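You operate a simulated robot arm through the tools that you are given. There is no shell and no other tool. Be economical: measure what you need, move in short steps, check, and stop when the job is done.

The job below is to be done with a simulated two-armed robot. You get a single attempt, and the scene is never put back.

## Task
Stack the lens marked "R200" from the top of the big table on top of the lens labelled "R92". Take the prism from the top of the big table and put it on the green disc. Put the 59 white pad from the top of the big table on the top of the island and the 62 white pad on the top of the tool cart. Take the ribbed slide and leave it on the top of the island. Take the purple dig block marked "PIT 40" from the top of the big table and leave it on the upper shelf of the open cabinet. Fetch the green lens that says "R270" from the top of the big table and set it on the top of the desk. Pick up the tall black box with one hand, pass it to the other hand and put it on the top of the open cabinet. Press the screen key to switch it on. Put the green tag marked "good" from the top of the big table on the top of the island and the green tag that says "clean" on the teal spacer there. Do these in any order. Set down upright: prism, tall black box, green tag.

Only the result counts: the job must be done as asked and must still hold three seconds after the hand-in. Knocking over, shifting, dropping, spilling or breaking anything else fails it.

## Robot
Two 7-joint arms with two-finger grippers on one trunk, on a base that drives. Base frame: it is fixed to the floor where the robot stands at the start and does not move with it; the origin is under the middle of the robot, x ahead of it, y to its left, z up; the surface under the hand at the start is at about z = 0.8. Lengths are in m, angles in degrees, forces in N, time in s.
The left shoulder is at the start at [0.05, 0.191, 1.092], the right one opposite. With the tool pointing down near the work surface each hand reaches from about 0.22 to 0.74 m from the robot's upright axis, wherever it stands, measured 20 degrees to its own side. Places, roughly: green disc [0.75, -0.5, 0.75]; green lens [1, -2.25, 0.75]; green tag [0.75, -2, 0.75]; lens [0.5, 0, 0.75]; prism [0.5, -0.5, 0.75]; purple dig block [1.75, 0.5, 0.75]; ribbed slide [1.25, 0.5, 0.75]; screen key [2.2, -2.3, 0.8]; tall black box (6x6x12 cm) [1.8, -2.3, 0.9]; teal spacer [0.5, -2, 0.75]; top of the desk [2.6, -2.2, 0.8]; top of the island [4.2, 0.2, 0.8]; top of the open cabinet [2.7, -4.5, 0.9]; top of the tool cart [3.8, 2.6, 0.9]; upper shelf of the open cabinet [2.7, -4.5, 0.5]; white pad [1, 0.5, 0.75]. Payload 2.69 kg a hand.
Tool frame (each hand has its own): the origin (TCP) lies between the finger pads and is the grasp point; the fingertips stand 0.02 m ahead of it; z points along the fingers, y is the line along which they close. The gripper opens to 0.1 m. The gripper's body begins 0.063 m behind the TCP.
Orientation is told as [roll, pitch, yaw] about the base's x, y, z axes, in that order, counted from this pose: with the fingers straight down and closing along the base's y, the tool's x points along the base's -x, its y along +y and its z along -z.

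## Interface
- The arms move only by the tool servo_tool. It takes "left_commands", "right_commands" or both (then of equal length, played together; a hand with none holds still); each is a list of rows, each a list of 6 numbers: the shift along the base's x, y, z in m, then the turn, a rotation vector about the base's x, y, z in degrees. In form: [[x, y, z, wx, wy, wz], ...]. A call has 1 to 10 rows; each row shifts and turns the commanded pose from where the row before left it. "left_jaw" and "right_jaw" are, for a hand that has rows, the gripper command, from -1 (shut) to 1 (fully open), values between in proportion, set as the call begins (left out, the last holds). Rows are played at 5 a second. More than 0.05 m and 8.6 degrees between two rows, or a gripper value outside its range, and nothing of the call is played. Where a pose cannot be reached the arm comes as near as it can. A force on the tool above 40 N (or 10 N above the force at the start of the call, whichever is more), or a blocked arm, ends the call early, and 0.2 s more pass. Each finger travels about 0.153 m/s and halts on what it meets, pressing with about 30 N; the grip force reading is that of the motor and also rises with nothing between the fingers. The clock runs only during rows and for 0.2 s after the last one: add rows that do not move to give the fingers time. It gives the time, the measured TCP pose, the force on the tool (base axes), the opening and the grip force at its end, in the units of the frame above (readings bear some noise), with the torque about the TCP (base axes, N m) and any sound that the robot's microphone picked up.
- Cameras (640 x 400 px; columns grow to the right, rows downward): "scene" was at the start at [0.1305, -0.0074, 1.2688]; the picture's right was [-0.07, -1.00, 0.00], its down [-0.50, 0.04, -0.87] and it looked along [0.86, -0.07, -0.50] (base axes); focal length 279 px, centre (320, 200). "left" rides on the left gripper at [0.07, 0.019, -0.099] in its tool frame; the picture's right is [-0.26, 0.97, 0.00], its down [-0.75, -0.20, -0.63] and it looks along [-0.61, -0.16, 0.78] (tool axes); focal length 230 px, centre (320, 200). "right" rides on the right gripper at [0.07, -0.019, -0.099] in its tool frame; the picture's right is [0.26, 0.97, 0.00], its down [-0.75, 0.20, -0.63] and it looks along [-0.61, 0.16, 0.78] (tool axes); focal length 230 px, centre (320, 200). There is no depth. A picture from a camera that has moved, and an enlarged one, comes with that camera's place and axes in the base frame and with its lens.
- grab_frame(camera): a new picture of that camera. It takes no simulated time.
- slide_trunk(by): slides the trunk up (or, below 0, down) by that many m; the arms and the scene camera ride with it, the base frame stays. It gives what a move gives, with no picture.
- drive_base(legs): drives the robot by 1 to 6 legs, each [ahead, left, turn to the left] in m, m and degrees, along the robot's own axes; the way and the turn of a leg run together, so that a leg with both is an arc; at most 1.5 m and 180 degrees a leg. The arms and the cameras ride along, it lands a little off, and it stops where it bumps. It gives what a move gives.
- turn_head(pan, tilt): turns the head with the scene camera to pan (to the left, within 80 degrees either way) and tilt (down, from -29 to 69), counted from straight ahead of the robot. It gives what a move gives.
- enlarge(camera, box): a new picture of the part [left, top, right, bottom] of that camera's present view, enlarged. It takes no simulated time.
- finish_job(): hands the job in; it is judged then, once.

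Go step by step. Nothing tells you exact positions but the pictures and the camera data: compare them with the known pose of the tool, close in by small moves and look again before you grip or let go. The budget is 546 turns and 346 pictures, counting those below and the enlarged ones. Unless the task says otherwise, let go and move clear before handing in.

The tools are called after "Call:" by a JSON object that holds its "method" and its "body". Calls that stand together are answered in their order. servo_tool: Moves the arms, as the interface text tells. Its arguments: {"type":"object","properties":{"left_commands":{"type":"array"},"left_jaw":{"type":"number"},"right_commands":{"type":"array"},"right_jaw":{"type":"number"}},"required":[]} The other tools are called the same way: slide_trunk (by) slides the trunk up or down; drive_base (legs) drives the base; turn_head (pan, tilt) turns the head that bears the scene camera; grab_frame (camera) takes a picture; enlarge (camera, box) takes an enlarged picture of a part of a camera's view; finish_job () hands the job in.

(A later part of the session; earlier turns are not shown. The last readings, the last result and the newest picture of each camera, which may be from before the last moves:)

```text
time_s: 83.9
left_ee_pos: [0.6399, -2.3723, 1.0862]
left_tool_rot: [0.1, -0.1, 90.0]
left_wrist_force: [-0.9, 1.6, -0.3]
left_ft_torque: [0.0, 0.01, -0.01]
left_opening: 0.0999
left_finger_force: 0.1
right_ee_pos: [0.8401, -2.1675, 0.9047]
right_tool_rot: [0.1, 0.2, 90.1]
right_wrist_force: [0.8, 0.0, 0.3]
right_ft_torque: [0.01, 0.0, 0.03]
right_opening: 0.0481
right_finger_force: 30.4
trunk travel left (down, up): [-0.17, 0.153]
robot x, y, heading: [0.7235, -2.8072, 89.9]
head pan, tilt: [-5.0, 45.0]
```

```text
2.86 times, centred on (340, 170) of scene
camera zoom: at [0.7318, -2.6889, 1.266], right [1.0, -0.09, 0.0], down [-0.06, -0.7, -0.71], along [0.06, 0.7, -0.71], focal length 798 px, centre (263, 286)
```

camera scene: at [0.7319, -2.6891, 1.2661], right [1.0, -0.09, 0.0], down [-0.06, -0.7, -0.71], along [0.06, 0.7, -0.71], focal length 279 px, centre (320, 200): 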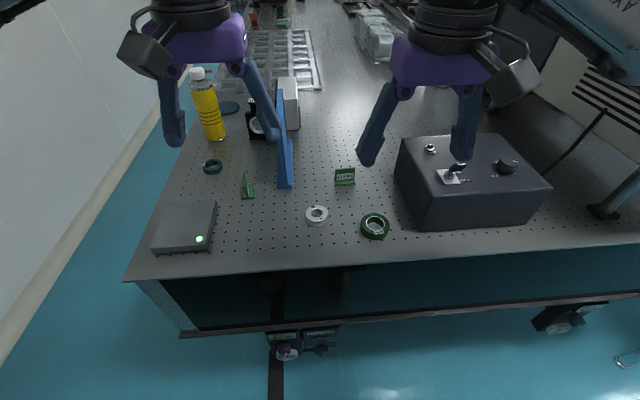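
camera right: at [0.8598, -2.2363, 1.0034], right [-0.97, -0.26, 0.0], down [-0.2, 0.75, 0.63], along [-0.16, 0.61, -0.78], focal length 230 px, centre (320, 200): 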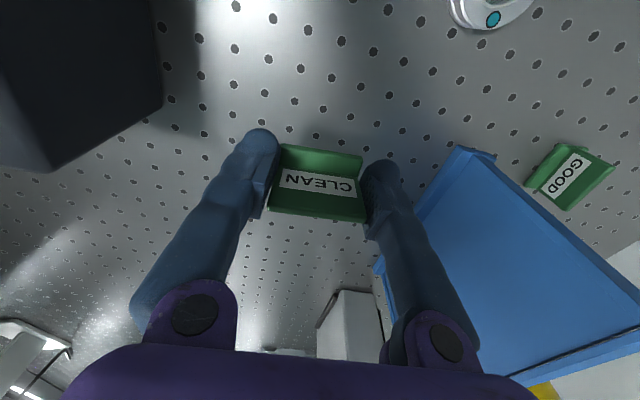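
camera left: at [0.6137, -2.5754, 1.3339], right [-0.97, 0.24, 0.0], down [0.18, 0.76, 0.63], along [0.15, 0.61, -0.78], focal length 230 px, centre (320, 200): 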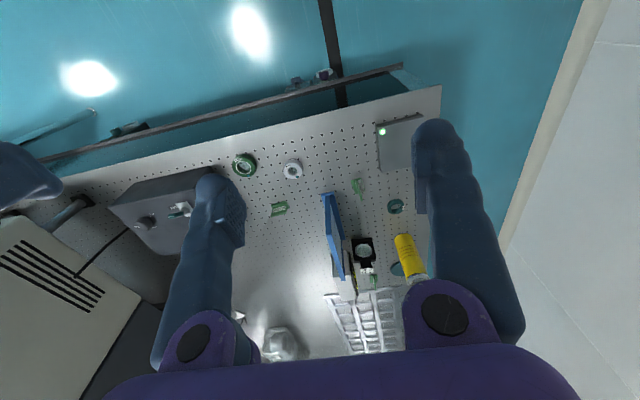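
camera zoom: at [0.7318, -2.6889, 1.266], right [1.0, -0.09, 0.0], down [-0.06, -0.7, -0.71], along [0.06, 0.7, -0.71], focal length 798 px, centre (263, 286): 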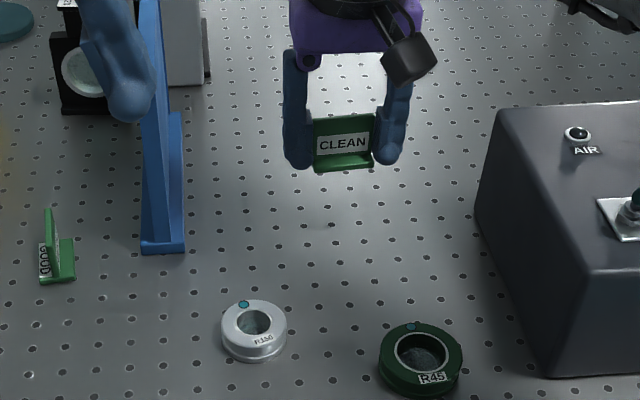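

CLEAN held. I raise and retract, then drive left to face the spacer.

Call:
{"method": "servo_tool", "body": {"right_commands": [[0, 0, 0.045, 0, 0, 0], [0, 0, 0.045, 0, 0, 0], [0, 0, 0.045, 0, 0, 0], [0, -0.03, 0.03, 0, 0, 0], [0, -0.045, 0, 0, 0, 0], [0, -0.045, 0, 0, 0, 0], [0, -0.045, 0, 0, 0, 0], [0, -0.045, 0, 0, 0, 0]]}}

Call:
{"method": "drive_base", "body": {"legs": [[0, 0.42, 0]]}}

Call:
{"method": "turn_head", "body": {"pan": -10, "tilt": 45}}

Call:
{"method": "grab_frame", "body": {"camera": "scene"}}

Call:
{"method": "grab_frame", "body": {"camera": "right"}}

```text
time_s: 85.7
left_ee_pos: [0.6406, -2.3727, 1.0852]
left_tool_rot: [0.1, 0.0, 90.0]
left_wrist_force: [0.1, 0.0, -0.7]
left_ft_torque: [0.01, 0.02, 0.02]
left_opening: 0.1002
left_finger_force: 0.1
right_ee_pos: [0.8409, -2.3775, 1.0693]
right_tool_rot: [0.1, 0.1, 90.0]
right_wrist_force: [-0.4, 0.5, 0.4]
right_ft_torque: [0.01, 0.02, 0.01]
right_opening: 0.0481
right_finger_force: 29.8
trunk travel left (down, up): [-0.17, 0.153]
robot x, y, heading: [0.7209, -2.8104, 90.1]
head pan, tilt: [-5.0, 45.0]
```

```text
time_s: 89.9
left_ee_pos: [0.2213, -2.3728, 1.0845]
left_tool_rot: [0.0, -0.1, 90.1]
left_wrist_force: [-0.1, -0.7, 0.0]
left_ft_torque: [-0.03, -0.02, 0.02]
left_opening: 0.0999
left_finger_force: 0.1
right_ee_pos: [0.4211, -2.3772, 1.0684]
right_tool_rot: [0.1, 0.0, 90.1]
right_wrist_force: [-0.6, 0.0, -0.8]
right_ft_torque: [-0.03, -0.01, 0.01]
right_opening: 0.0477
right_finger_force: 30.3
trunk travel left (down, up): [-0.17, 0.153]
robot x, y, heading: [0.3073, -2.8123, 90.2]
head pan, tilt: [-5.0, 45.0]
```

```text
time_s: 90.6
left_ee_pos: [0.2207, -2.3728, 1.085]
left_tool_rot: [0.0, 0.0, 90.0]
left_wrist_force: [0.2, -0.7, -0.9]
left_ft_torque: [0.02, -0.03, 0.02]
left_opening: 0.1
left_finger_force: 0.0
right_ee_pos: [0.4217, -2.3761, 1.0684]
right_tool_rot: [0.1, 0.2, 90.1]
right_wrist_force: [-0.4, 0.5, -0.7]
right_ft_torque: [0.01, -0.04, 0.0]
right_opening: 0.0477
right_finger_force: 30.3
trunk travel left (down, up): [-0.17, 0.153]
robot x, y, heading: [0.308, -2.8114, 89.8]
head pan, tilt: [-10.0, 45.0]
```

```text
280 pictures are left
camera scene: at [0.32, -2.6904, 1.2661], right [0.99, -0.17, 0.0], down [-0.12, -0.7, -0.71], along [0.12, 0.7, -0.71], focal length 279 px, centre (320, 200)
```

scene: 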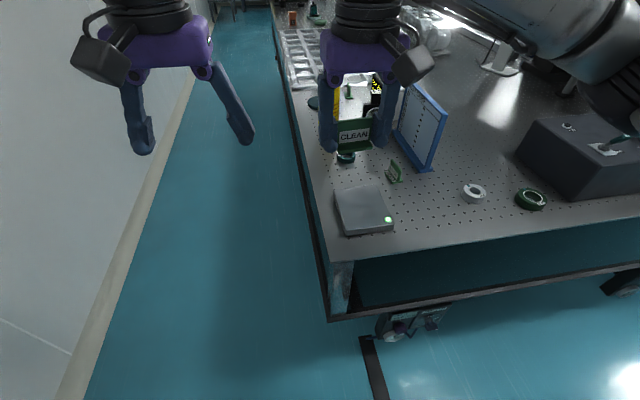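

```text
279 pictures are left
camera right: at [0.4404, -2.4459, 1.1682], right [-0.97, -0.26, 0.0], down [-0.2, 0.75, 0.63], along [-0.16, 0.61, -0.78], focal length 230 px, centre (320, 200)
```

right: 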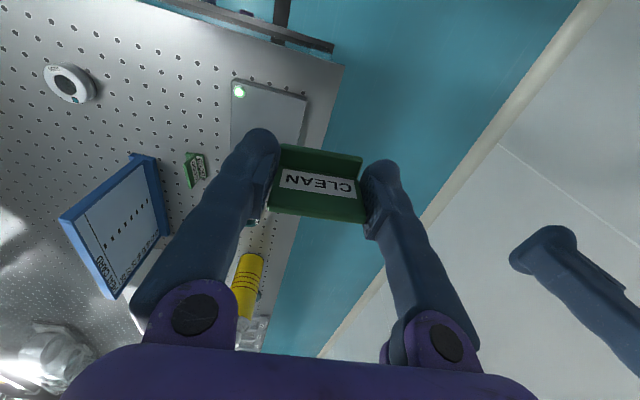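

I need about 4 cm more reach, so I edge ahead slightly, then measure the spacer.

Call:
{"method": "drive_base", "body": {"legs": [[0.05, 0, 0]]}}

Call:
{"method": "servo_tool", "body": {"right_commands": [[-0.02, 0, 0, 0, 0, 0], [-0.02, 0, 0, 0, 0, 0]]}}

Call:
{"method": "enlarge", "body": {"camera": "scene", "box": [290, 80, 450, 220]}}

Call:
{"method": "grab_frame", "body": {"camera": "left"}}

```text
time_s: 91.5
left_ee_pos: [0.221, -2.3225, 1.0843]
left_tool_rot: [-0.1, 0.0, 90.1]
left_wrist_force: [0.2, -0.7, 0.3]
left_ft_torque: [-0.03, 0.02, 0.01]
left_opening: 0.1001
left_finger_force: 0.1
right_ee_pos: [0.4227, -2.3264, 1.0683]
right_tool_rot: [0.2, 0.2, 90.1]
right_wrist_force: [0.0, 0.4, -0.5]
right_ft_torque: [-0.06, 0.01, 0.01]
right_opening: 0.0478
right_finger_force: 29.7
trunk travel left (down, up): [-0.17, 0.153]
robot x, y, heading: [0.304, -2.763, 89.8]
head pan, tilt: [-10.0, 45.0]
```

```text
time_s: 92.1
left_ee_pos: [0.2221, -2.3222, 1.0843]
left_tool_rot: [0.0, 0.0, 89.9]
left_wrist_force: [0.0, 1.0, -0.2]
left_ft_torque: [0.0, 0.03, 0.05]
left_opening: 0.1
left_finger_force: 0.1
right_ee_pos: [0.3813, -2.3269, 1.0687]
right_tool_rot: [0.0, 0.2, 90.0]
right_wrist_force: [-0.7, 0.7, -0.7]
right_ft_torque: [0.04, -0.04, -0.03]
right_opening: 0.048
right_finger_force: 29.9
trunk travel left (down, up): [-0.17, 0.153]
robot x, y, heading: [0.3049, -2.759, 90.0]
head pan, tilt: [-10.0, 45.0]
```

```text
2.86 times, centred on (370, 150) of scene
camera zoom: at [0.3198, -2.6403, 1.2661], right [0.98, -0.17, 0.0], down [-0.12, -0.7, -0.71], along [0.12, 0.7, -0.71], focal length 798 px, centre (177, 343)
```

zoom: 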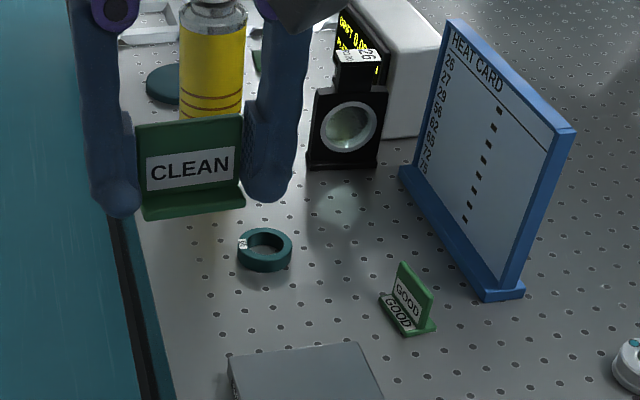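

```text
277 pictures are left
camera left: at [0.2012, -2.3925, 1.184], right [-0.97, 0.26, 0.0], down [0.2, 0.75, 0.63], along [0.16, 0.61, -0.78], focal length 230 px, centre (320, 200)
```

left: 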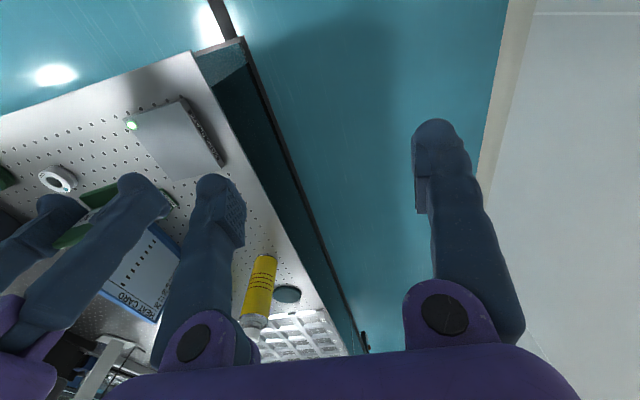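

Spacer centre is at (0.498, -2.082), top near 0.815. Moving CLEAN above it.

Call:
{"method": "servo_tool", "body": {"right_commands": [[0.02, 0.042, 0, 0, 0, 0], [0.02, 0.042, 0, 0, 0, 0], [0.02, 0.042, 0, 0, 0, 0], [0.02, 0.042, 0, 0, 0, 0], [0.02, 0.042, 0, 0, 0, 0], [0.017, 0.037, -0.01, 0, 0, 0], [0, 0, -0.045, 0, 0, 0], [0, 0, -0.045, 0, 0, 0], [0, 0, -0.045, 0, 0, 0], [0, 0, 0, 0, 0, 0]]}}

Call:
{"method": "enlarge", "body": {"camera": "scene", "box": [290, 60, 450, 200]}}

Call:
{"method": "grab_frame", "body": {"camera": "right"}}

```text
time_s: 94.3
left_ee_pos: [0.2201, -2.3239, 1.0859]
left_tool_rot: [0.1, 0.0, 90.0]
left_wrist_force: [1.1, 1.1, -0.5]
left_ft_torque: [0.0, 0.0, 0.01]
left_opening: 0.0999
left_finger_force: 0.1
right_ee_pos: [0.4955, -2.0809, 0.9227]
right_tool_rot: [0.0, 0.0, 90.1]
right_wrist_force: [-0.7, -0.1, -0.3]
right_ft_torque: [-0.02, -0.02, -0.01]
right_opening: 0.0479
right_finger_force: 30.1
trunk travel left (down, up): [-0.17, 0.153]
robot x, y, heading: [0.3034, -2.7616, 90.0]
head pan, tilt: [-10.0, 45.0]
```

```text
2.86 times, centred on (370, 130) of scene
camera zoom: at [0.3199, -2.6405, 1.2661], right [0.98, -0.17, 0.0], down [-0.12, -0.7, -0.71], along [0.12, 0.7, -0.71], focal length 798 px, centre (177, 400)
```

zoom: 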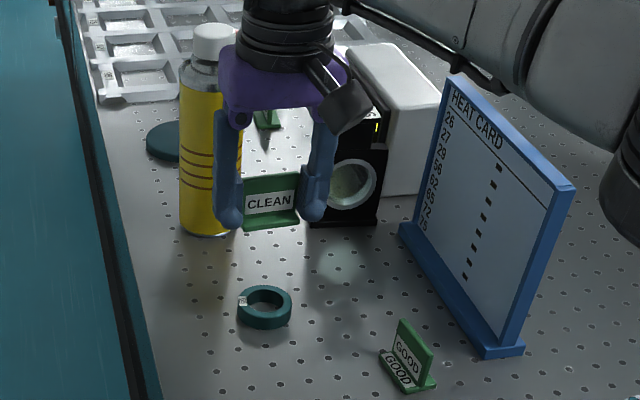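

```text
275 pictures are left
camera right: at [0.5152, -2.1494, 1.0214], right [-0.97, -0.26, 0.0], down [-0.2, 0.75, 0.63], along [-0.16, 0.61, -0.78], focal length 230 px, centre (320, 200)
```

right: 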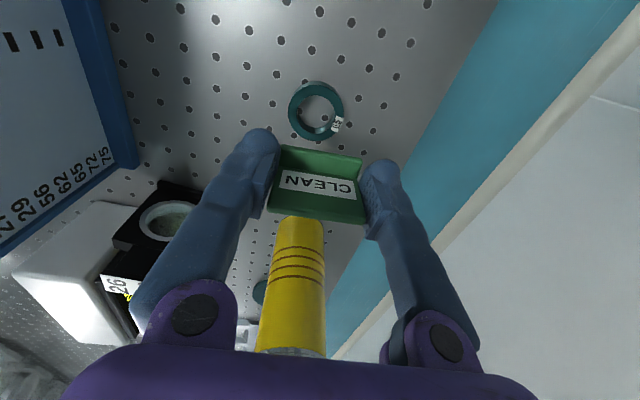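

The ring reads (0.501, -2.085). I make a small correction and lower to just above it.

Call:
{"method": "servo_tool", "body": {"right_commands": [[0.005, -0.002, -0.03, 0, 0, 0], [0, 0, -0.03, 0, 0, 0], [0, 0, -0.008, 0, 0, 0], [0, 0, 0, 0, 0, 0]]}}

Call:
{"method": "enlarge", "body": {"camera": "scene", "box": [320, 100, 420, 180]}}

Call:
{"method": "enlarge", "body": {"camera": "right", "box": [240, 80, 400, 220]}}

```text
time_s: 95.3
left_ee_pos: [0.2224, -2.3237, 1.0849]
left_tool_rot: [-0.1, 0.1, 90.0]
left_wrist_force: [-0.2, -0.6, -1.3]
left_ft_torque: [-0.01, -0.01, -0.05]
left_opening: 0.1001
left_finger_force: 0.1
right_ee_pos: [0.5023, -2.0824, 0.8539]
right_tool_rot: [0.2, 0.1, 90.1]
right_wrist_force: [0.0, -0.6, 0.1]
right_ft_torque: [0.01, -0.03, 0.0]
right_opening: 0.0479
right_finger_force: 30.0
trunk travel left (down, up): [-0.17, 0.153]
robot x, y, heading: [0.3061, -2.7616, 90.2]
head pan, tilt: [-10.0, 45.0]
```

```text
5.00 times, centred on (370, 140) of scene
camera zoom: at [0.3202, -2.6402, 1.2661], right [0.98, -0.17, 0.0], down [-0.12, -0.7, -0.71], along [0.12, 0.7, -0.71], focal length 1396 px, centre (70, 500)
```

zoom: 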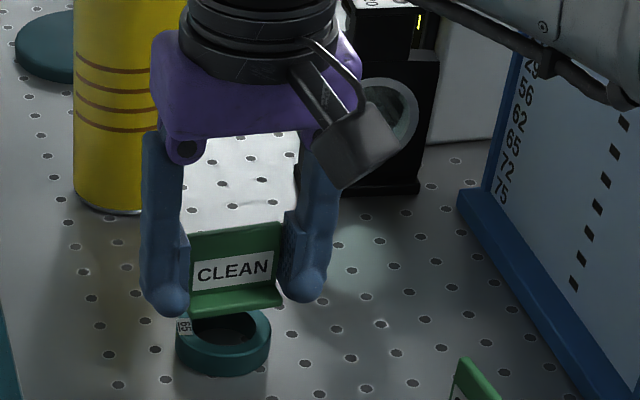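

```text
2.86 times, centred on (320, 150) of right
camera zoom: at [0.5212, -2.1515, 0.9548], right [-0.97, -0.26, 0.0], down [-0.2, 0.75, 0.63], along [-0.16, 0.61, -0.78], focal length 657 px, centre (320, 343)
```

zoom: 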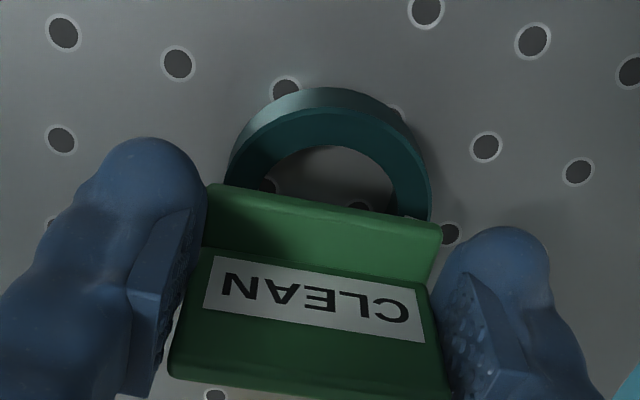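

The tag's base centre is about 1 cm too far back and 3 mm right of the ring's centre; correcting before lowering.

Call:
{"method": "servo_tool", "body": {"right_commands": [[-0.003, -0.009, 0, 0, 0, 0], [0, 0, 0, 0, 0, 0], [0, 0, 0, 0, 0, 0]]}}

Call:
{"method": "enlarge", "body": {"camera": "scene", "box": [320, 110, 400, 180]}}

Call:
{"method": "enlarge", "body": {"camera": "right", "box": [240, 80, 400, 220]}}

```text
time_s: 96.1
left_ee_pos: [0.2226, -2.3216, 1.0854]
left_tool_rot: [0.0, 0.0, 90.0]
left_wrist_force: [0.0, -0.3, -0.2]
left_ft_torque: [0.03, 0.01, -0.05]
left_opening: 0.0998
left_finger_force: 0.0
right_ee_pos: [0.4989, -2.091, 0.8556]
right_tool_rot: [0.1, 0.1, 90.2]
right_wrist_force: [0.3, 0.0, 0.2]
right_ft_torque: [-0.01, 0.0, -0.01]
right_opening: 0.0482
right_finger_force: 29.3
trunk travel left (down, up): [-0.17, 0.153]
robot x, y, heading: [0.3081, -2.7569, 90.0]
head pan, tilt: [-10.0, 45.0]
```

```text
5.71 times, centred on (360, 145) of scene
camera zoom: at [0.3202, -2.6403, 1.2661], right [0.98, -0.17, 0.0], down [-0.12, -0.7, -0.71], along [0.12, 0.7, -0.71], focal length 1595 px, centre (91, 514)
```

zoom: 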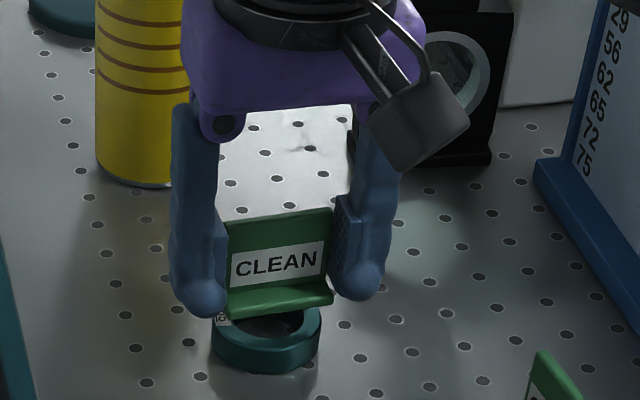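

```text
2.86 times, centred on (320, 150) of right
camera zoom: at [0.5184, -2.1603, 0.9552], right [-0.97, -0.26, 0.0], down [-0.2, 0.75, 0.63], along [-0.16, 0.61, -0.78], focal length 657 px, centre (320, 343)
```

zoom: 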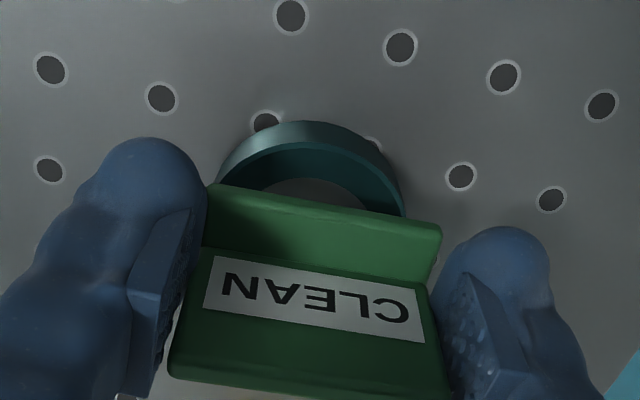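

Good in y now; a 2 mm shift in x, then lowering gently.

Call:
{"method": "servo_tool", "body": {"right_commands": [[-0.002, 0, -0.004, 0, 0, 0], [0, 0, -0.004, 0, 0, 0], [0, 0, -0.002, 0, 0, 0], [0, 0, 0, 0, 0, 0], [0, 0, 0, 0, 0, 0]]}}

Call:
{"method": "servo_tool", "body": {"right_commands": [[0, 0, -0.0015, 0, 0, 0], [0, 0, 0, 0, 0, 0], [0, 0, 0, 0, 0, 0]]}}

Call:
{"method": "enlarge", "body": {"camera": "scene", "box": [320, 110, 400, 180]}}

```text
time_s: 97.3
left_ee_pos: [0.2208, -2.3235, 1.0857]
left_tool_rot: [-0.1, 0.0, 90.0]
left_wrist_force: [0.2, -0.4, -0.2]
left_ft_torque: [0.0, -0.01, -0.01]
left_opening: 0.1
left_finger_force: 0.0
right_ee_pos: [0.4986, -2.091, 0.8465]
right_tool_rot: [0.1, 0.1, 90.1]
right_wrist_force: [-0.2, -0.4, 0.0]
right_ft_torque: [0.0, 0.0, 0.0]
right_opening: 0.048
right_finger_force: 30.1
trunk travel left (down, up): [-0.17, 0.153]
robot x, y, heading: [0.3063, -2.7575, 90.1]
head pan, tilt: [-10.0, 45.0]
```

```text
time_s: 98.1
left_ee_pos: [0.2219, -2.3235, 1.0843]
left_tool_rot: [0.0, 0.0, 90.0]
left_wrist_force: [-0.6, -0.1, 0.6]
left_ft_torque: [0.03, -0.03, 0.01]
left_opening: 0.1
left_finger_force: 0.1
right_ee_pos: [0.4982, -2.0908, 0.8442]
right_tool_rot: [0.2, 0.2, 90.1]
right_wrist_force: [1.1, 0.7, -0.4]
right_ft_torque: [0.0, -0.01, 0.01]
right_opening: 0.0477
right_finger_force: 30.4
trunk travel left (down, up): [-0.17, 0.153]
robot x, y, heading: [0.3078, -2.7608, 90.0]
head pan, tilt: [-10.0, 45.0]
```

```text
5.71 times, centred on (360, 145) of scene
camera zoom: at [0.3202, -2.6402, 1.2661], right [0.98, -0.17, 0.0], down [-0.12, -0.7, -0.71], along [0.12, 0.7, -0.71], focal length 1595 px, centre (91, 514)
```

zoom: 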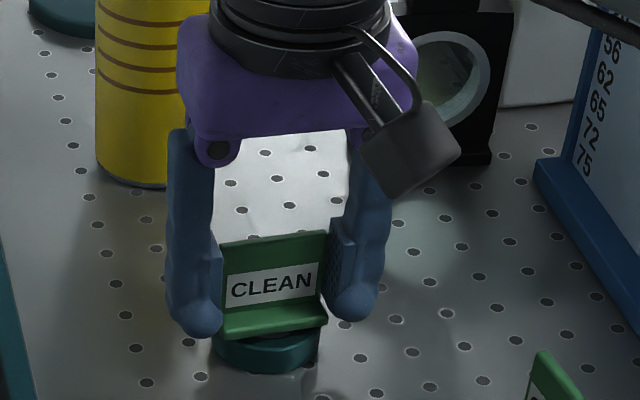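

Call:
{"method": "servo_tool", "body": {"right_commands": [[0, 0, -0.0015, 0, 0, 0], [0, 0, 0, 0, 0, 0], [0, 0, 0, 0, 0, 0]]}}

Call:
{"method": "servo_tool", "body": {"right_commands": [[0, 0, -0.0015, 0, 0, 0], [0, 0, 0, 0, 0, 0], [0, 0, 0, 0, 0, 0]]}}

```text
time_s: 98.9
left_ee_pos: [0.2221, -2.3233, 1.0853]
left_tool_rot: [0.1, -0.1, 90.0]
left_wrist_force: [-0.1, 0.2, 0.4]
left_ft_torque: [-0.03, -0.03, -0.01]
left_opening: 0.1
left_finger_force: 0.1
right_ee_pos: [0.4982, -2.0918, 0.843]
right_tool_rot: [0.1, 0.2, 90.2]
right_wrist_force: [0.1, -0.3, -0.4]
right_ft_torque: [-0.02, 0.0, 0.0]
right_opening: 0.0477
right_finger_force: 30.0
trunk travel left (down, up): [-0.17, 0.153]
robot x, y, heading: [0.3043, -2.7592, 90.1]
head pan, tilt: [-10.0, 45.0]
```

```text
time_s: 99.7
left_ee_pos: [0.2203, -2.3229, 1.085]
left_tool_rot: [0.1, -0.1, 90.0]
left_wrist_force: [-0.1, 0.7, 0.7]
left_ft_torque: [0.0, 0.0, 0.02]
left_opening: 0.0998
left_finger_force: 0.1
right_ee_pos: [0.4982, -2.091, 0.8415]
right_tool_rot: [0.1, 0.2, 90.0]
right_wrist_force: [-0.9, -0.5, 0.0]
right_ft_torque: [-0.02, 0.03, 0.04]
right_opening: 0.0479
right_finger_force: 30.2
trunk travel left (down, up): [-0.17, 0.153]
robot x, y, heading: [0.3057, -2.7637, 90.1]
head pan, tilt: [-10.0, 45.0]
```

Still no contact; continuing down.

Call:
{"method": "servo_tool", "body": {"right_commands": [[0, 0, -0.0015, 0, 0, 0], [0, 0, 0, 0, 0, 0], [0, 0, 0, 0, 0, 0]]}}

Call:
{"method": "servo_tool", "body": {"right_commands": [[0, 0, -0.001, 0, 0, 0], [0, 0, 0, 0, 0, 0], [0, 0, 0, 0, 0, 0]]}}

Call:
{"method": "enlarge", "body": {"camera": "scene", "box": [330, 130, 390, 180]}}

```text
time_s: 100.5
left_ee_pos: [0.2224, -2.323, 1.0849]
left_tool_rot: [0.0, 0.0, 90.0]
left_wrist_force: [0.2, 0.2, -0.2]
left_ft_torque: [-0.01, 0.05, 0.01]
left_opening: 0.1002
left_finger_force: 0.0
right_ee_pos: [0.4992, -2.0906, 0.8395]
right_tool_rot: [0.2, 0.0, 89.9]
right_wrist_force: [0.2, 0.2, 1.7]
right_ft_torque: [0.01, -0.03, 0.01]
right_opening: 0.0481
right_finger_force: 30.3
trunk travel left (down, up): [-0.17, 0.153]
robot x, y, heading: [0.305, -2.7599, 89.9]
head pan, tilt: [-10.0, 45.0]
```

```text
time_s: 101.3
left_ee_pos: [0.2215, -2.3235, 1.0851]
left_tool_rot: [0.0, -0.1, 90.1]
left_wrist_force: [-0.1, 0.0, -0.9]
left_ft_torque: [0.02, 0.01, 0.04]
left_opening: 0.1001
left_finger_force: 0.0
right_ee_pos: [0.4985, -2.0905, 0.8398]
right_tool_rot: [0.0, 0.0, 90.1]
right_wrist_force: [1.3, 0.7, 7.2]
right_ft_torque: [0.05, -0.06, -0.03]
right_opening: 0.0481
right_finger_force: 30.1
trunk travel left (down, up): [-0.17, 0.153]
robot x, y, heading: [0.3047, -2.7619, 90.0]
head pan, tilt: [-10.0, 45.0]
```

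```text
8.00 times, centred on (360, 155) of scene
camera zoom: at [0.3201, -2.6409, 1.2662], right [0.98, -0.17, 0.0], down [-0.12, -0.7, -0.71], along [0.12, 0.7, -0.71], focal length 2234 px, centre (0, 560)
```

zoom: 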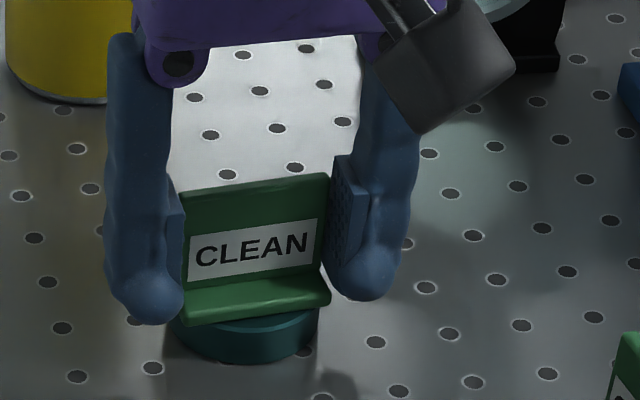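

Contact at 7 N. Releasing and rising.

Call:
{"method": "servo_tool", "body": {"right_commands": [[0, 0, 0, 0, 0, 0], [0, 0, 0, 0, 0, 0], [0, 0, 0, 0, 0, 0], [0, 0, 0.03, 0, 0, 0], [0, 0, 0.04, 0, 0, 0], [0, 0, 0.04, 0, 0, 0], [0, 0, 0.045, 0, 0, 0]], "right_jaw": 1}}

Call:
{"method": "enlarge", "body": {"camera": "scene", "box": [310, 110, 430, 210]}}

Call:
{"method": "grab_frame", "body": {"camera": "right"}}

```text
time_s: 102.9
left_ee_pos: [0.2215, -2.3235, 1.0847]
left_tool_rot: [0.0, 0.0, 90.0]
left_wrist_force: [0.1, 0.8, 0.3]
left_ft_torque: [0.01, -0.03, -0.02]
left_opening: 0.1
left_finger_force: 0.1
right_ee_pos: [0.4971, -2.0936, 0.995]
right_tool_rot: [0.0, 0.2, 90.0]
right_wrist_force: [-0.2, 0.2, 0.0]
right_ft_torque: [0.04, -0.02, 0.05]
right_opening: 0.0997
right_finger_force: 0.1
trunk travel left (down, up): [-0.17, 0.153]
robot x, y, heading: [0.3043, -2.7549, 90.0]
head pan, tilt: [-10.0, 45.0]
```

```text
4.00 times, centred on (370, 160) of scene
camera zoom: at [0.3199, -2.6408, 1.2661], right [0.98, -0.17, 0.0], down [-0.12, -0.7, -0.71], along [0.12, 0.7, -0.71], focal length 1117 px, centre (120, 360)
```

zoom: 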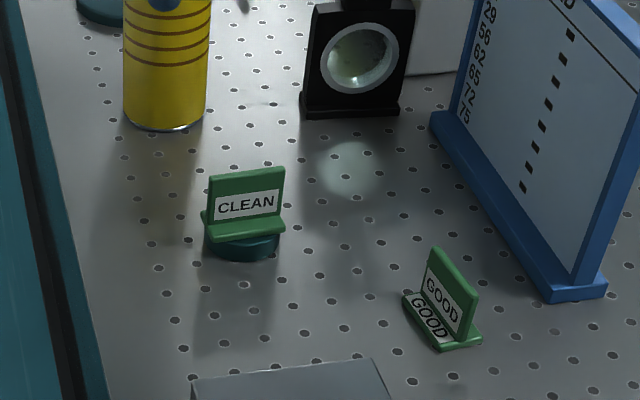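

```text
267 pictures are left
camera right: at [0.5166, -2.1612, 1.0948], right [-0.97, -0.26, 0.0], down [-0.2, 0.75, 0.63], along [-0.16, 0.61, -0.78], focal length 230 px, centre (320, 200)
```

right: 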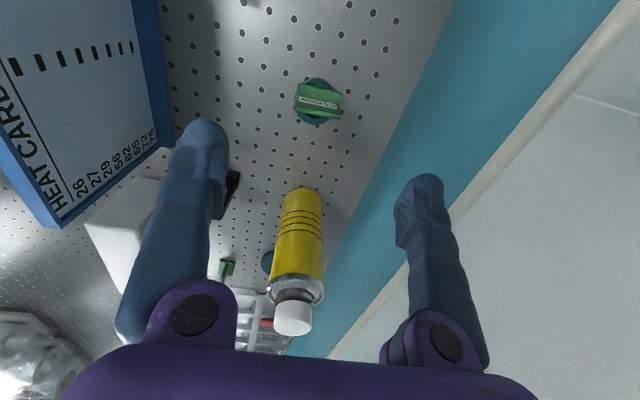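

CLEAN stands on the spacer. Next GOOD, with the left hand: retract, drive right, and look.

Call:
{"method": "servo_tool", "body": {"right_commands": [[0, 0, 0.045, 0, 0, 0], [0, -0.03, 0.04, 0, 0, 0], [0, -0.045, 0, 0, 0, 0], [0, -0.045, 0, 0, 0, 0], [0, -0.045, 0, 0, 0, 0], [0, -0.045, 0, 0, 0, 0], [0, -0.045, 0, 0, 0, 0]]}}

Call:
{"method": "drive_base", "body": {"legs": [[-0.03, -0.42, 0]]}}

Call:
{"method": "servo_tool", "body": {"left_commands": [[-0.008, 0.03, 0, 0, 0, 0], [-0.008, 0.04, -0.02, 0, 0, 0], [-0.008, 0.04, -0.02, 0, 0, 0], [-0.008, 0.04, -0.02, 0, 0, 0], [-0.008, 0.02, -0.02, 0, 0, 0], [0, 0, 0, 0, 0, 0]], "left_jaw": 0.2}}

Call:
{"method": "grab_frame", "body": {"camera": "left"}}

Call:
{"method": "grab_frame", "body": {"camera": "scene"}}

```text
time_s: 104.5
left_ee_pos: [0.2217, -2.3214, 1.0854]
left_tool_rot: [0.0, -0.1, 90.0]
left_wrist_force: [0.0, -0.6, 0.2]
left_ft_torque: [0.0, 0.02, -0.01]
left_opening: 0.1002
left_finger_force: 0.2
right_ee_pos: [0.4977, -2.347, 1.0785]
right_tool_rot: [0.1, 0.1, 90.0]
right_wrist_force: [0.1, -0.4, -0.4]
right_ft_torque: [0.02, -0.02, -0.01]
right_opening: 0.0999
right_finger_force: 0.0
trunk travel left (down, up): [-0.17, 0.153]
robot x, y, heading: [0.3042, -2.7602, 90.0]
head pan, tilt: [-10.0, 45.0]
```

```text
time_s: 108.7
left_ee_pos: [0.6362, -2.3535, 1.0853]
left_tool_rot: [0.0, 0.0, 90.0]
left_wrist_force: [-1.1, -0.2, -0.3]
left_ft_torque: [0.02, -0.01, 0.0]
left_opening: 0.0999
left_finger_force: 0.1
right_ee_pos: [0.9116, -2.3765, 1.0776]
right_tool_rot: [0.1, 0.1, 90.0]
right_wrist_force: [0.4, -0.1, 0.5]
right_ft_torque: [-0.02, -0.01, 0.01]
right_opening: 0.1
right_finger_force: 0.1
trunk travel left (down, up): [-0.17, 0.153]
robot x, y, heading: [0.7181, -2.7906, 89.9]
head pan, tilt: [-10.0, 45.0]
```

```text
time_s: 110.1
left_ee_pos: [0.5964, -2.1834, 1.0041]
left_tool_rot: [0.0, 0.0, 89.7]
left_wrist_force: [0.5, 0.0, 0.2]
left_ft_torque: [-0.03, -0.05, -0.01]
left_opening: 0.0599
left_finger_force: 0.1
right_ee_pos: [0.9122, -2.3768, 1.0784]
right_tool_rot: [0.1, 0.1, 90.1]
right_wrist_force: [-0.5, -0.3, -0.2]
right_ft_torque: [0.0, 0.0, -0.01]
right_opening: 0.1001
right_finger_force: 0.1
trunk travel left (down, up): [-0.17, 0.153]
robot x, y, heading: [0.7222, -2.7877, 89.8]
head pan, tilt: [-10.0, 45.0]
```

```text
266 pictures are left
camera left: at [0.5771, -2.2524, 1.1034], right [-0.97, 0.26, 0.0], down [0.2, 0.75, 0.63], along [0.16, 0.61, -0.78], focal length 230 px, centre (320, 200)
```

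left: 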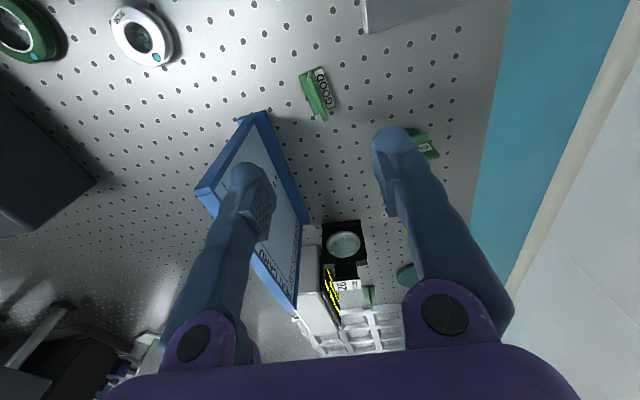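

```text
265 pictures are left
camera scene: at [0.7349, -2.6706, 1.2661], right [0.98, -0.18, 0.0], down [-0.12, -0.7, -0.71], along [0.12, 0.7, -0.71], focal length 279 px, centre (320, 200)
```

scene: 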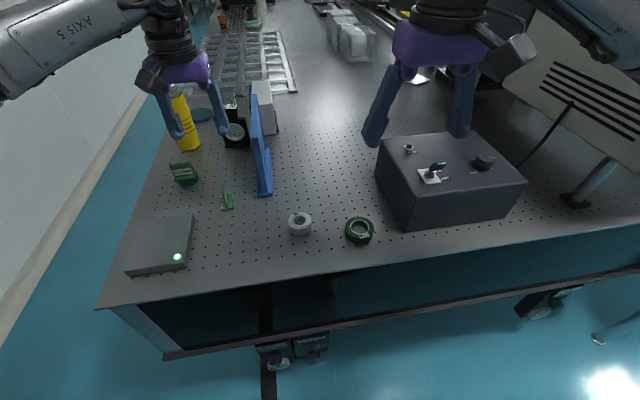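

Call:
{"method": "enlarge", "body": {"camera": "left", "box": [270, 50, 370, 150]}}

Call:
{"method": "enlarge", "body": {"camera": "scene", "box": [200, 160, 280, 230]}}

```text
4.00 times, centred on (320, 100) of left
camera zoom: at [0.5771, -2.2524, 1.1034], right [-0.97, 0.26, 0.0], down [0.2, 0.75, 0.63], along [0.16, 0.61, -0.78], focal length 920 px, centre (320, 600)
```

zoom: 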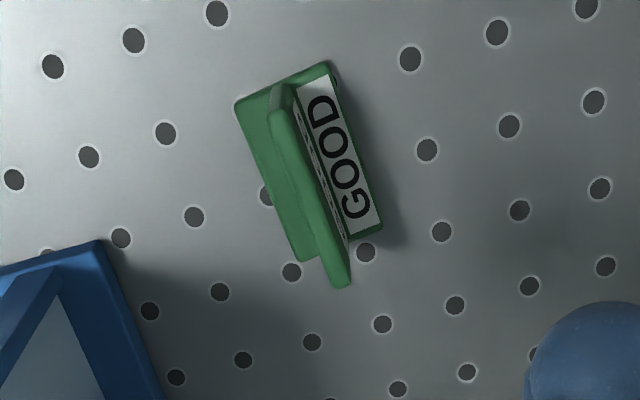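

```text
5.71 times, centred on (240, 195) of scene
camera zoom: at [0.7349, -2.6706, 1.2661], right [0.98, -0.18, 0.0], down [-0.12, -0.7, -0.71], along [0.12, 0.7, -0.71], focal length 1595 px, centre (777, 229)
```

zoom: 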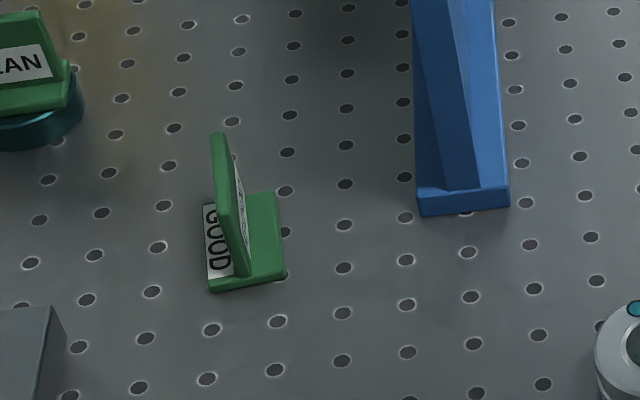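

GOOD's plate is at (0.5965, -2.183), turned about 5°. The left hand is right above it; turning 5° and lowering partway.

Call:
{"method": "servo_tool", "body": {"left_commands": [[0, 0, -0.03, 0, 0, 5], [0, 0, -0.04, 0, 0, 0], [0, 0, -0.04, 0, 0, 0], [0, 0, -0.02, 0, 0, 0], [0, 0, 0, 0, 0, 0]]}}

Call:
{"method": "grab_frame", "body": {"camera": "left"}}

Call:
{"method": "enlarge", "body": {"camera": "scene", "box": [160, 120, 300, 230]}}

```text
time_s: 111.3
left_ee_pos: [0.5955, -2.1835, 0.8746]
left_tool_rot: [0.0, -0.1, 94.9]
left_wrist_force: [0.3, 0.3, 0.4]
left_ft_torque: [0.0, -0.02, -0.02]
left_opening: 0.06
left_finger_force: 0.1
right_ee_pos: [0.9116, -2.3759, 1.0779]
right_tool_rot: [0.0, 0.1, 90.0]
right_wrist_force: [0.1, 0.1, 0.0]
right_ft_torque: [-0.04, -0.02, 0.02]
right_opening: 0.1001
right_finger_force: 0.0
trunk travel left (down, up): [-0.17, 0.153]
robot x, y, heading: [0.72, -2.7893, 89.8]
head pan, tilt: [-10.0, 45.0]
```

```text
262 pictures are left
camera left: at [0.5819, -2.2544, 0.9741], right [-0.98, 0.17, 0.0], down [0.14, 0.76, 0.63], along [0.11, 0.62, -0.78], focal length 230 px, centre (320, 200)
```

left: 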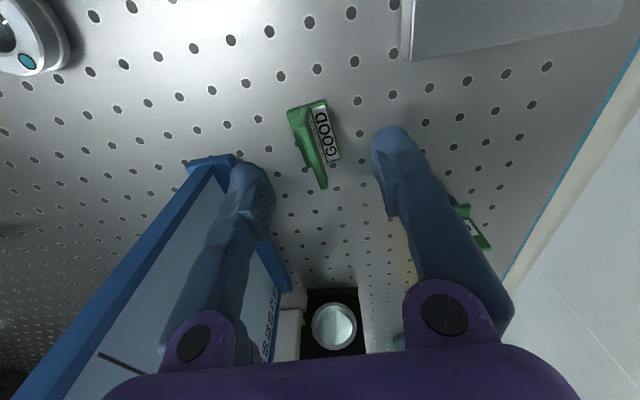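

```text
3.64 times, centred on (230, 175) of scene
camera zoom: at [0.7348, -2.6705, 1.2661], right [0.98, -0.18, 0.0], down [-0.12, -0.7, -0.71], along [0.12, 0.7, -0.71], focal length 1015 px, centre (647, 291)
```

zoom: 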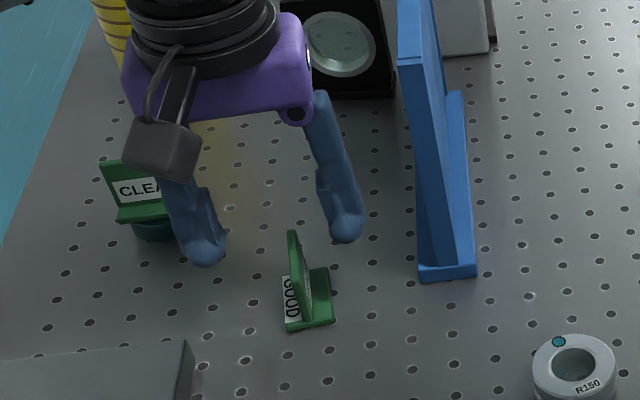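

The plate is about 4 mm toward +x of the jaw centre. Correcting, then lowering to grip height.

Call:
{"method": "servo_tool", "body": {"left_commands": [[0.004, 0, -0.015, 0, 0, 1.5], [0, 0, -0.015, 0, 0, 0], [0, 0, -0.009, 0, 0, 0], [0, 0, 0, 0, 0, 0]]}}

Call:
{"method": "enlarge", "body": {"camera": "left", "box": [220, 90, 420, 250]}}

Call:
{"method": "enlarge", "body": {"camera": "scene", "box": [160, 120, 300, 230]}}

```text
time_s: 112.3
left_ee_pos: [0.5995, -2.1843, 0.8353]
left_tool_rot: [0.0, 0.0, 96.4]
left_wrist_force: [0.4, -0.4, 0.0]
left_ft_torque: [-0.02, 0.02, -0.02]
left_opening: 0.06
left_finger_force: 0.1
right_ee_pos: [0.9122, -2.3772, 1.0792]
right_tool_rot: [0.1, 0.1, 90.1]
right_wrist_force: [0.1, -1.2, -0.3]
right_ft_torque: [-0.03, 0.0, -0.03]
right_opening: 0.0999
right_finger_force: 0.1
trunk travel left (down, up): [-0.17, 0.153]
robot x, y, heading: [0.721, -2.7894, 90.3]
head pan, tilt: [-10.0, 45.0]
```

```text
2.50 times, centred on (320, 170) of left
camera zoom: at [0.5885, -2.2545, 0.9353], right [-0.99, 0.15, 0.0], down [0.12, 0.77, 0.63], along [0.09, 0.62, -0.78], focal length 575 px, centre (320, 275)
```

zoom: 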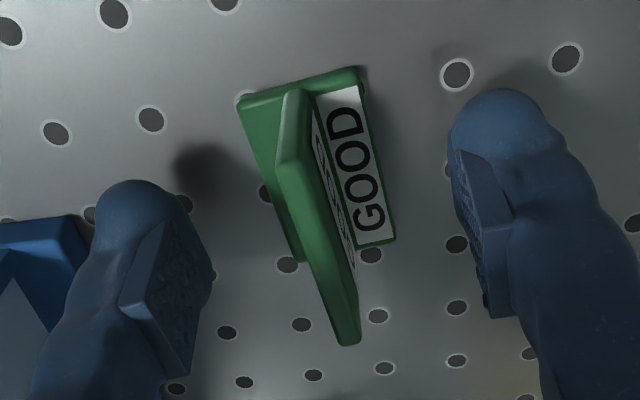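

```text
3.64 times, centred on (230, 175) of scene
camera zoom: at [0.7348, -2.6704, 1.2661], right [0.98, -0.18, 0.0], down [-0.12, -0.7, -0.71], along [0.12, 0.7, -0.71], focal length 1015 px, centre (647, 291)
```

zoom: 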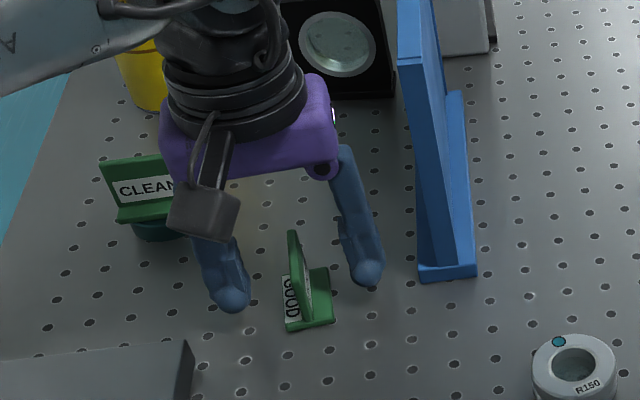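

Fingers straddle the plate. Closing slowly.

Call:
{"method": "servo_tool", "body": {"left_commands": [[0, 0, -0.002, 0, 0, 0], [0, 0, 0, 0, 0, 0], [0, 0, 0, 0, 0, 0], [0, 0, 0, 0, 0, 0]], "left_jaw": -1}}

Call:
{"method": "servo_tool", "body": {"left_commands": [[0, 0, 0.02, 0, 0, 0], [0, 0, 0.03, 0, 0, 0], [0, 0, 0.03, 0, 0, 0], [0, 0, 0.04, 0, 0, 0], [0, 0, 0.04, 0, 0, 0], [0, 0, 0, 0, 0, 0]]}}

Call:
{"method": "grab_frame", "body": {"camera": "left"}}

Call:
{"method": "grab_frame", "body": {"camera": "scene"}}

```text
time_s: 113.3
left_ee_pos: [0.6004, -2.1829, 0.8343]
left_tool_rot: [0.1, 0.0, 96.4]
left_wrist_force: [0.8, 0.1, 1.2]
left_ft_torque: [-0.02, 0.02, 0.0]
left_opening: 0.0062
left_finger_force: 30.1
right_ee_pos: [0.913, -2.3756, 1.0787]
right_tool_rot: [0.3, 0.1, 90.0]
right_wrist_force: [0.3, -0.6, -0.7]
right_ft_torque: [-0.03, 0.0, 0.0]
right_opening: 0.1001
right_finger_force: 0.0
trunk travel left (down, up): [-0.17, 0.153]
robot x, y, heading: [0.7226, -2.792, 90.0]
head pan, tilt: [-10.0, 45.0]
```

```text
time_s: 114.7
left_ee_pos: [0.6016, -2.1831, 0.9959]
left_tool_rot: [0.0, 0.0, 96.4]
left_wrist_force: [-1.4, 0.3, -0.8]
left_ft_torque: [-0.01, -0.01, 0.04]
left_opening: 0.006
left_finger_force: 29.8
right_ee_pos: [0.912, -2.3766, 1.0779]
right_tool_rot: [0.0, 0.2, 90.1]
right_wrist_force: [0.5, 0.6, 0.0]
right_ft_torque: [0.01, -0.04, -0.01]
right_opening: 0.1
right_finger_force: 0.1
trunk travel left (down, up): [-0.17, 0.153]
robot x, y, heading: [0.719, -2.7889, 90.1]
head pan, tilt: [-10.0, 45.0]
```

```text
258 pictures are left
camera left: at [0.5895, -2.2549, 1.0946], right [-0.99, 0.15, 0.0], down [0.12, 0.77, 0.63], along [0.09, 0.62, -0.78], focal length 230 px, centre (320, 200)
```

left: 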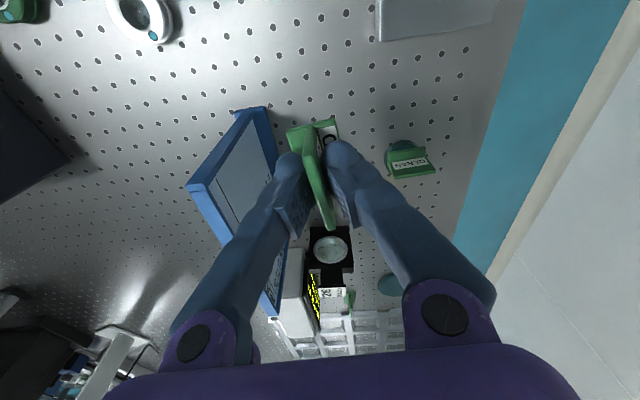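

```text
257 pictures are left
camera scene: at [0.7347, -2.6702, 1.266], right [0.98, -0.17, 0.0], down [-0.12, -0.7, -0.71], along [0.12, 0.7, -0.71], focal length 279 px, centre (320, 200)
```

scene: 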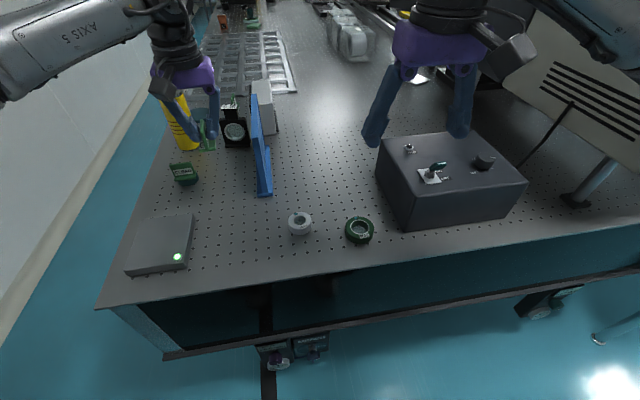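

GOOD is held. I retract the left hand, then drive right and look for R270 behind the AIR box.

Call:
{"method": "servo_tool", "body": {"left_commands": [[0, -0.03, 0.04, 0, 0, 0], [0, -0.03, 0.04, 0, 0, 0], [0, -0.045, 0, 0, 0, 0], [0, -0.045, 0, 0, 0, 0], [0, -0.045, 0, 0, 0, 0], [0, -0.03, 0, 0, 0, 0]]}}

Call:
{"method": "drive_base", "body": {"legs": [[-0.05, -0.4, 0]]}}

Call:
{"method": "turn_head", "body": {"pan": -15, "tilt": 35}}

Call:
{"method": "grab_frame", "body": {"camera": "scene"}}

Call:
{"method": "grab_frame", "body": {"camera": "right"}}

```text
time_s: 116.1
left_ee_pos: [0.6012, -2.4091, 1.0742]
left_tool_rot: [0.0, 0.1, 96.3]
left_wrist_force: [-1.2, -0.9, -0.1]
left_ft_torque: [-0.01, -0.01, 0.03]
left_opening: 0.0059
left_finger_force: 29.6
right_ee_pos: [0.9111, -2.3786, 1.0784]
right_tool_rot: [0.1, 0.1, 90.1]
right_wrist_force: [0.2, -0.1, 0.0]
right_ft_torque: [-0.01, 0.01, -0.04]
right_opening: 0.0997
right_finger_force: 0.0
trunk travel left (down, up): [-0.17, 0.153]
robot x, y, heading: [0.7223, -2.7914, 90.2]
head pan, tilt: [-10.0, 45.0]
```

```text
time_s: 120.1
left_ee_pos: [0.9964, -2.46, 1.0751]
left_tool_rot: [-0.1, -0.1, 96.1]
left_wrist_force: [0.9, 0.1, -0.1]
left_ft_torque: [-0.02, 0.02, 0.03]
left_opening: 0.0062
left_finger_force: 29.9
right_ee_pos: [1.3072, -2.4293, 1.0784]
right_tool_rot: [0.1, 0.1, 89.8]
right_wrist_force: [0.4, -0.2, -0.2]
right_ft_torque: [0.02, 0.05, -0.01]
right_opening: 0.1
right_finger_force: 0.0
trunk travel left (down, up): [-0.17, 0.153]
robot x, y, heading: [1.1168, -2.8425, 89.8]
head pan, tilt: [-10.0, 45.0]
```

```text
time_s: 120.8
left_ee_pos: [0.9963, -2.4594, 1.074]
left_tool_rot: [0.0, 0.0, 96.3]
left_wrist_force: [-0.1, 0.9, -0.1]
left_ft_torque: [0.03, -0.02, -0.03]
left_opening: 0.0059
left_finger_force: 29.5
right_ee_pos: [1.3064, -2.4285, 1.0788]
right_tool_rot: [0.1, 0.1, 89.8]
right_wrist_force: [-0.1, 1.1, 0.7]
right_ft_torque: [0.03, 0.0, 0.0]
right_opening: 0.1002
right_finger_force: 0.1
trunk travel left (down, up): [-0.17, 0.153]
robot x, y, heading: [1.1138, -2.8411, 89.8]
head pan, tilt: [-15.0, 35.0]
```

```text
256 pictures are left
camera scene: at [1.1382, -2.7171, 1.2808], right [0.96, -0.26, 0.0], down [-0.15, -0.55, -0.82], along [0.22, 0.79, -0.57], focal length 279 px, centre (320, 200)
```

scene: 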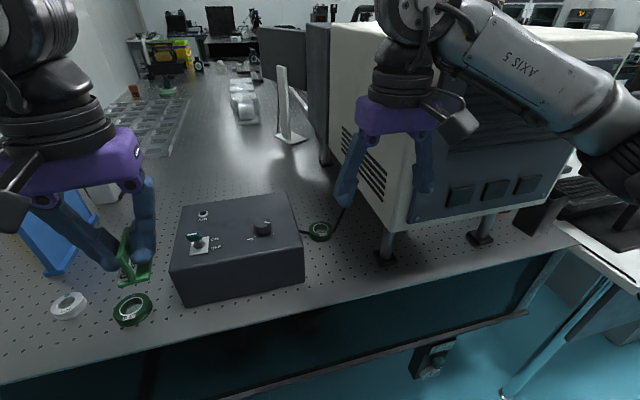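

```text
255 pictures are left
camera right: at [1.3267, -2.4976, 1.1779], right [-0.97, -0.25, 0.0], down [-0.2, 0.75, 0.63], along [-0.16, 0.61, -0.78], focal length 230 px, centre (320, 200)
```

right: 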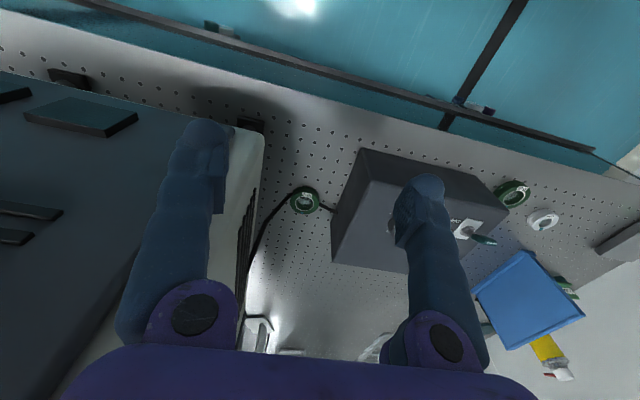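

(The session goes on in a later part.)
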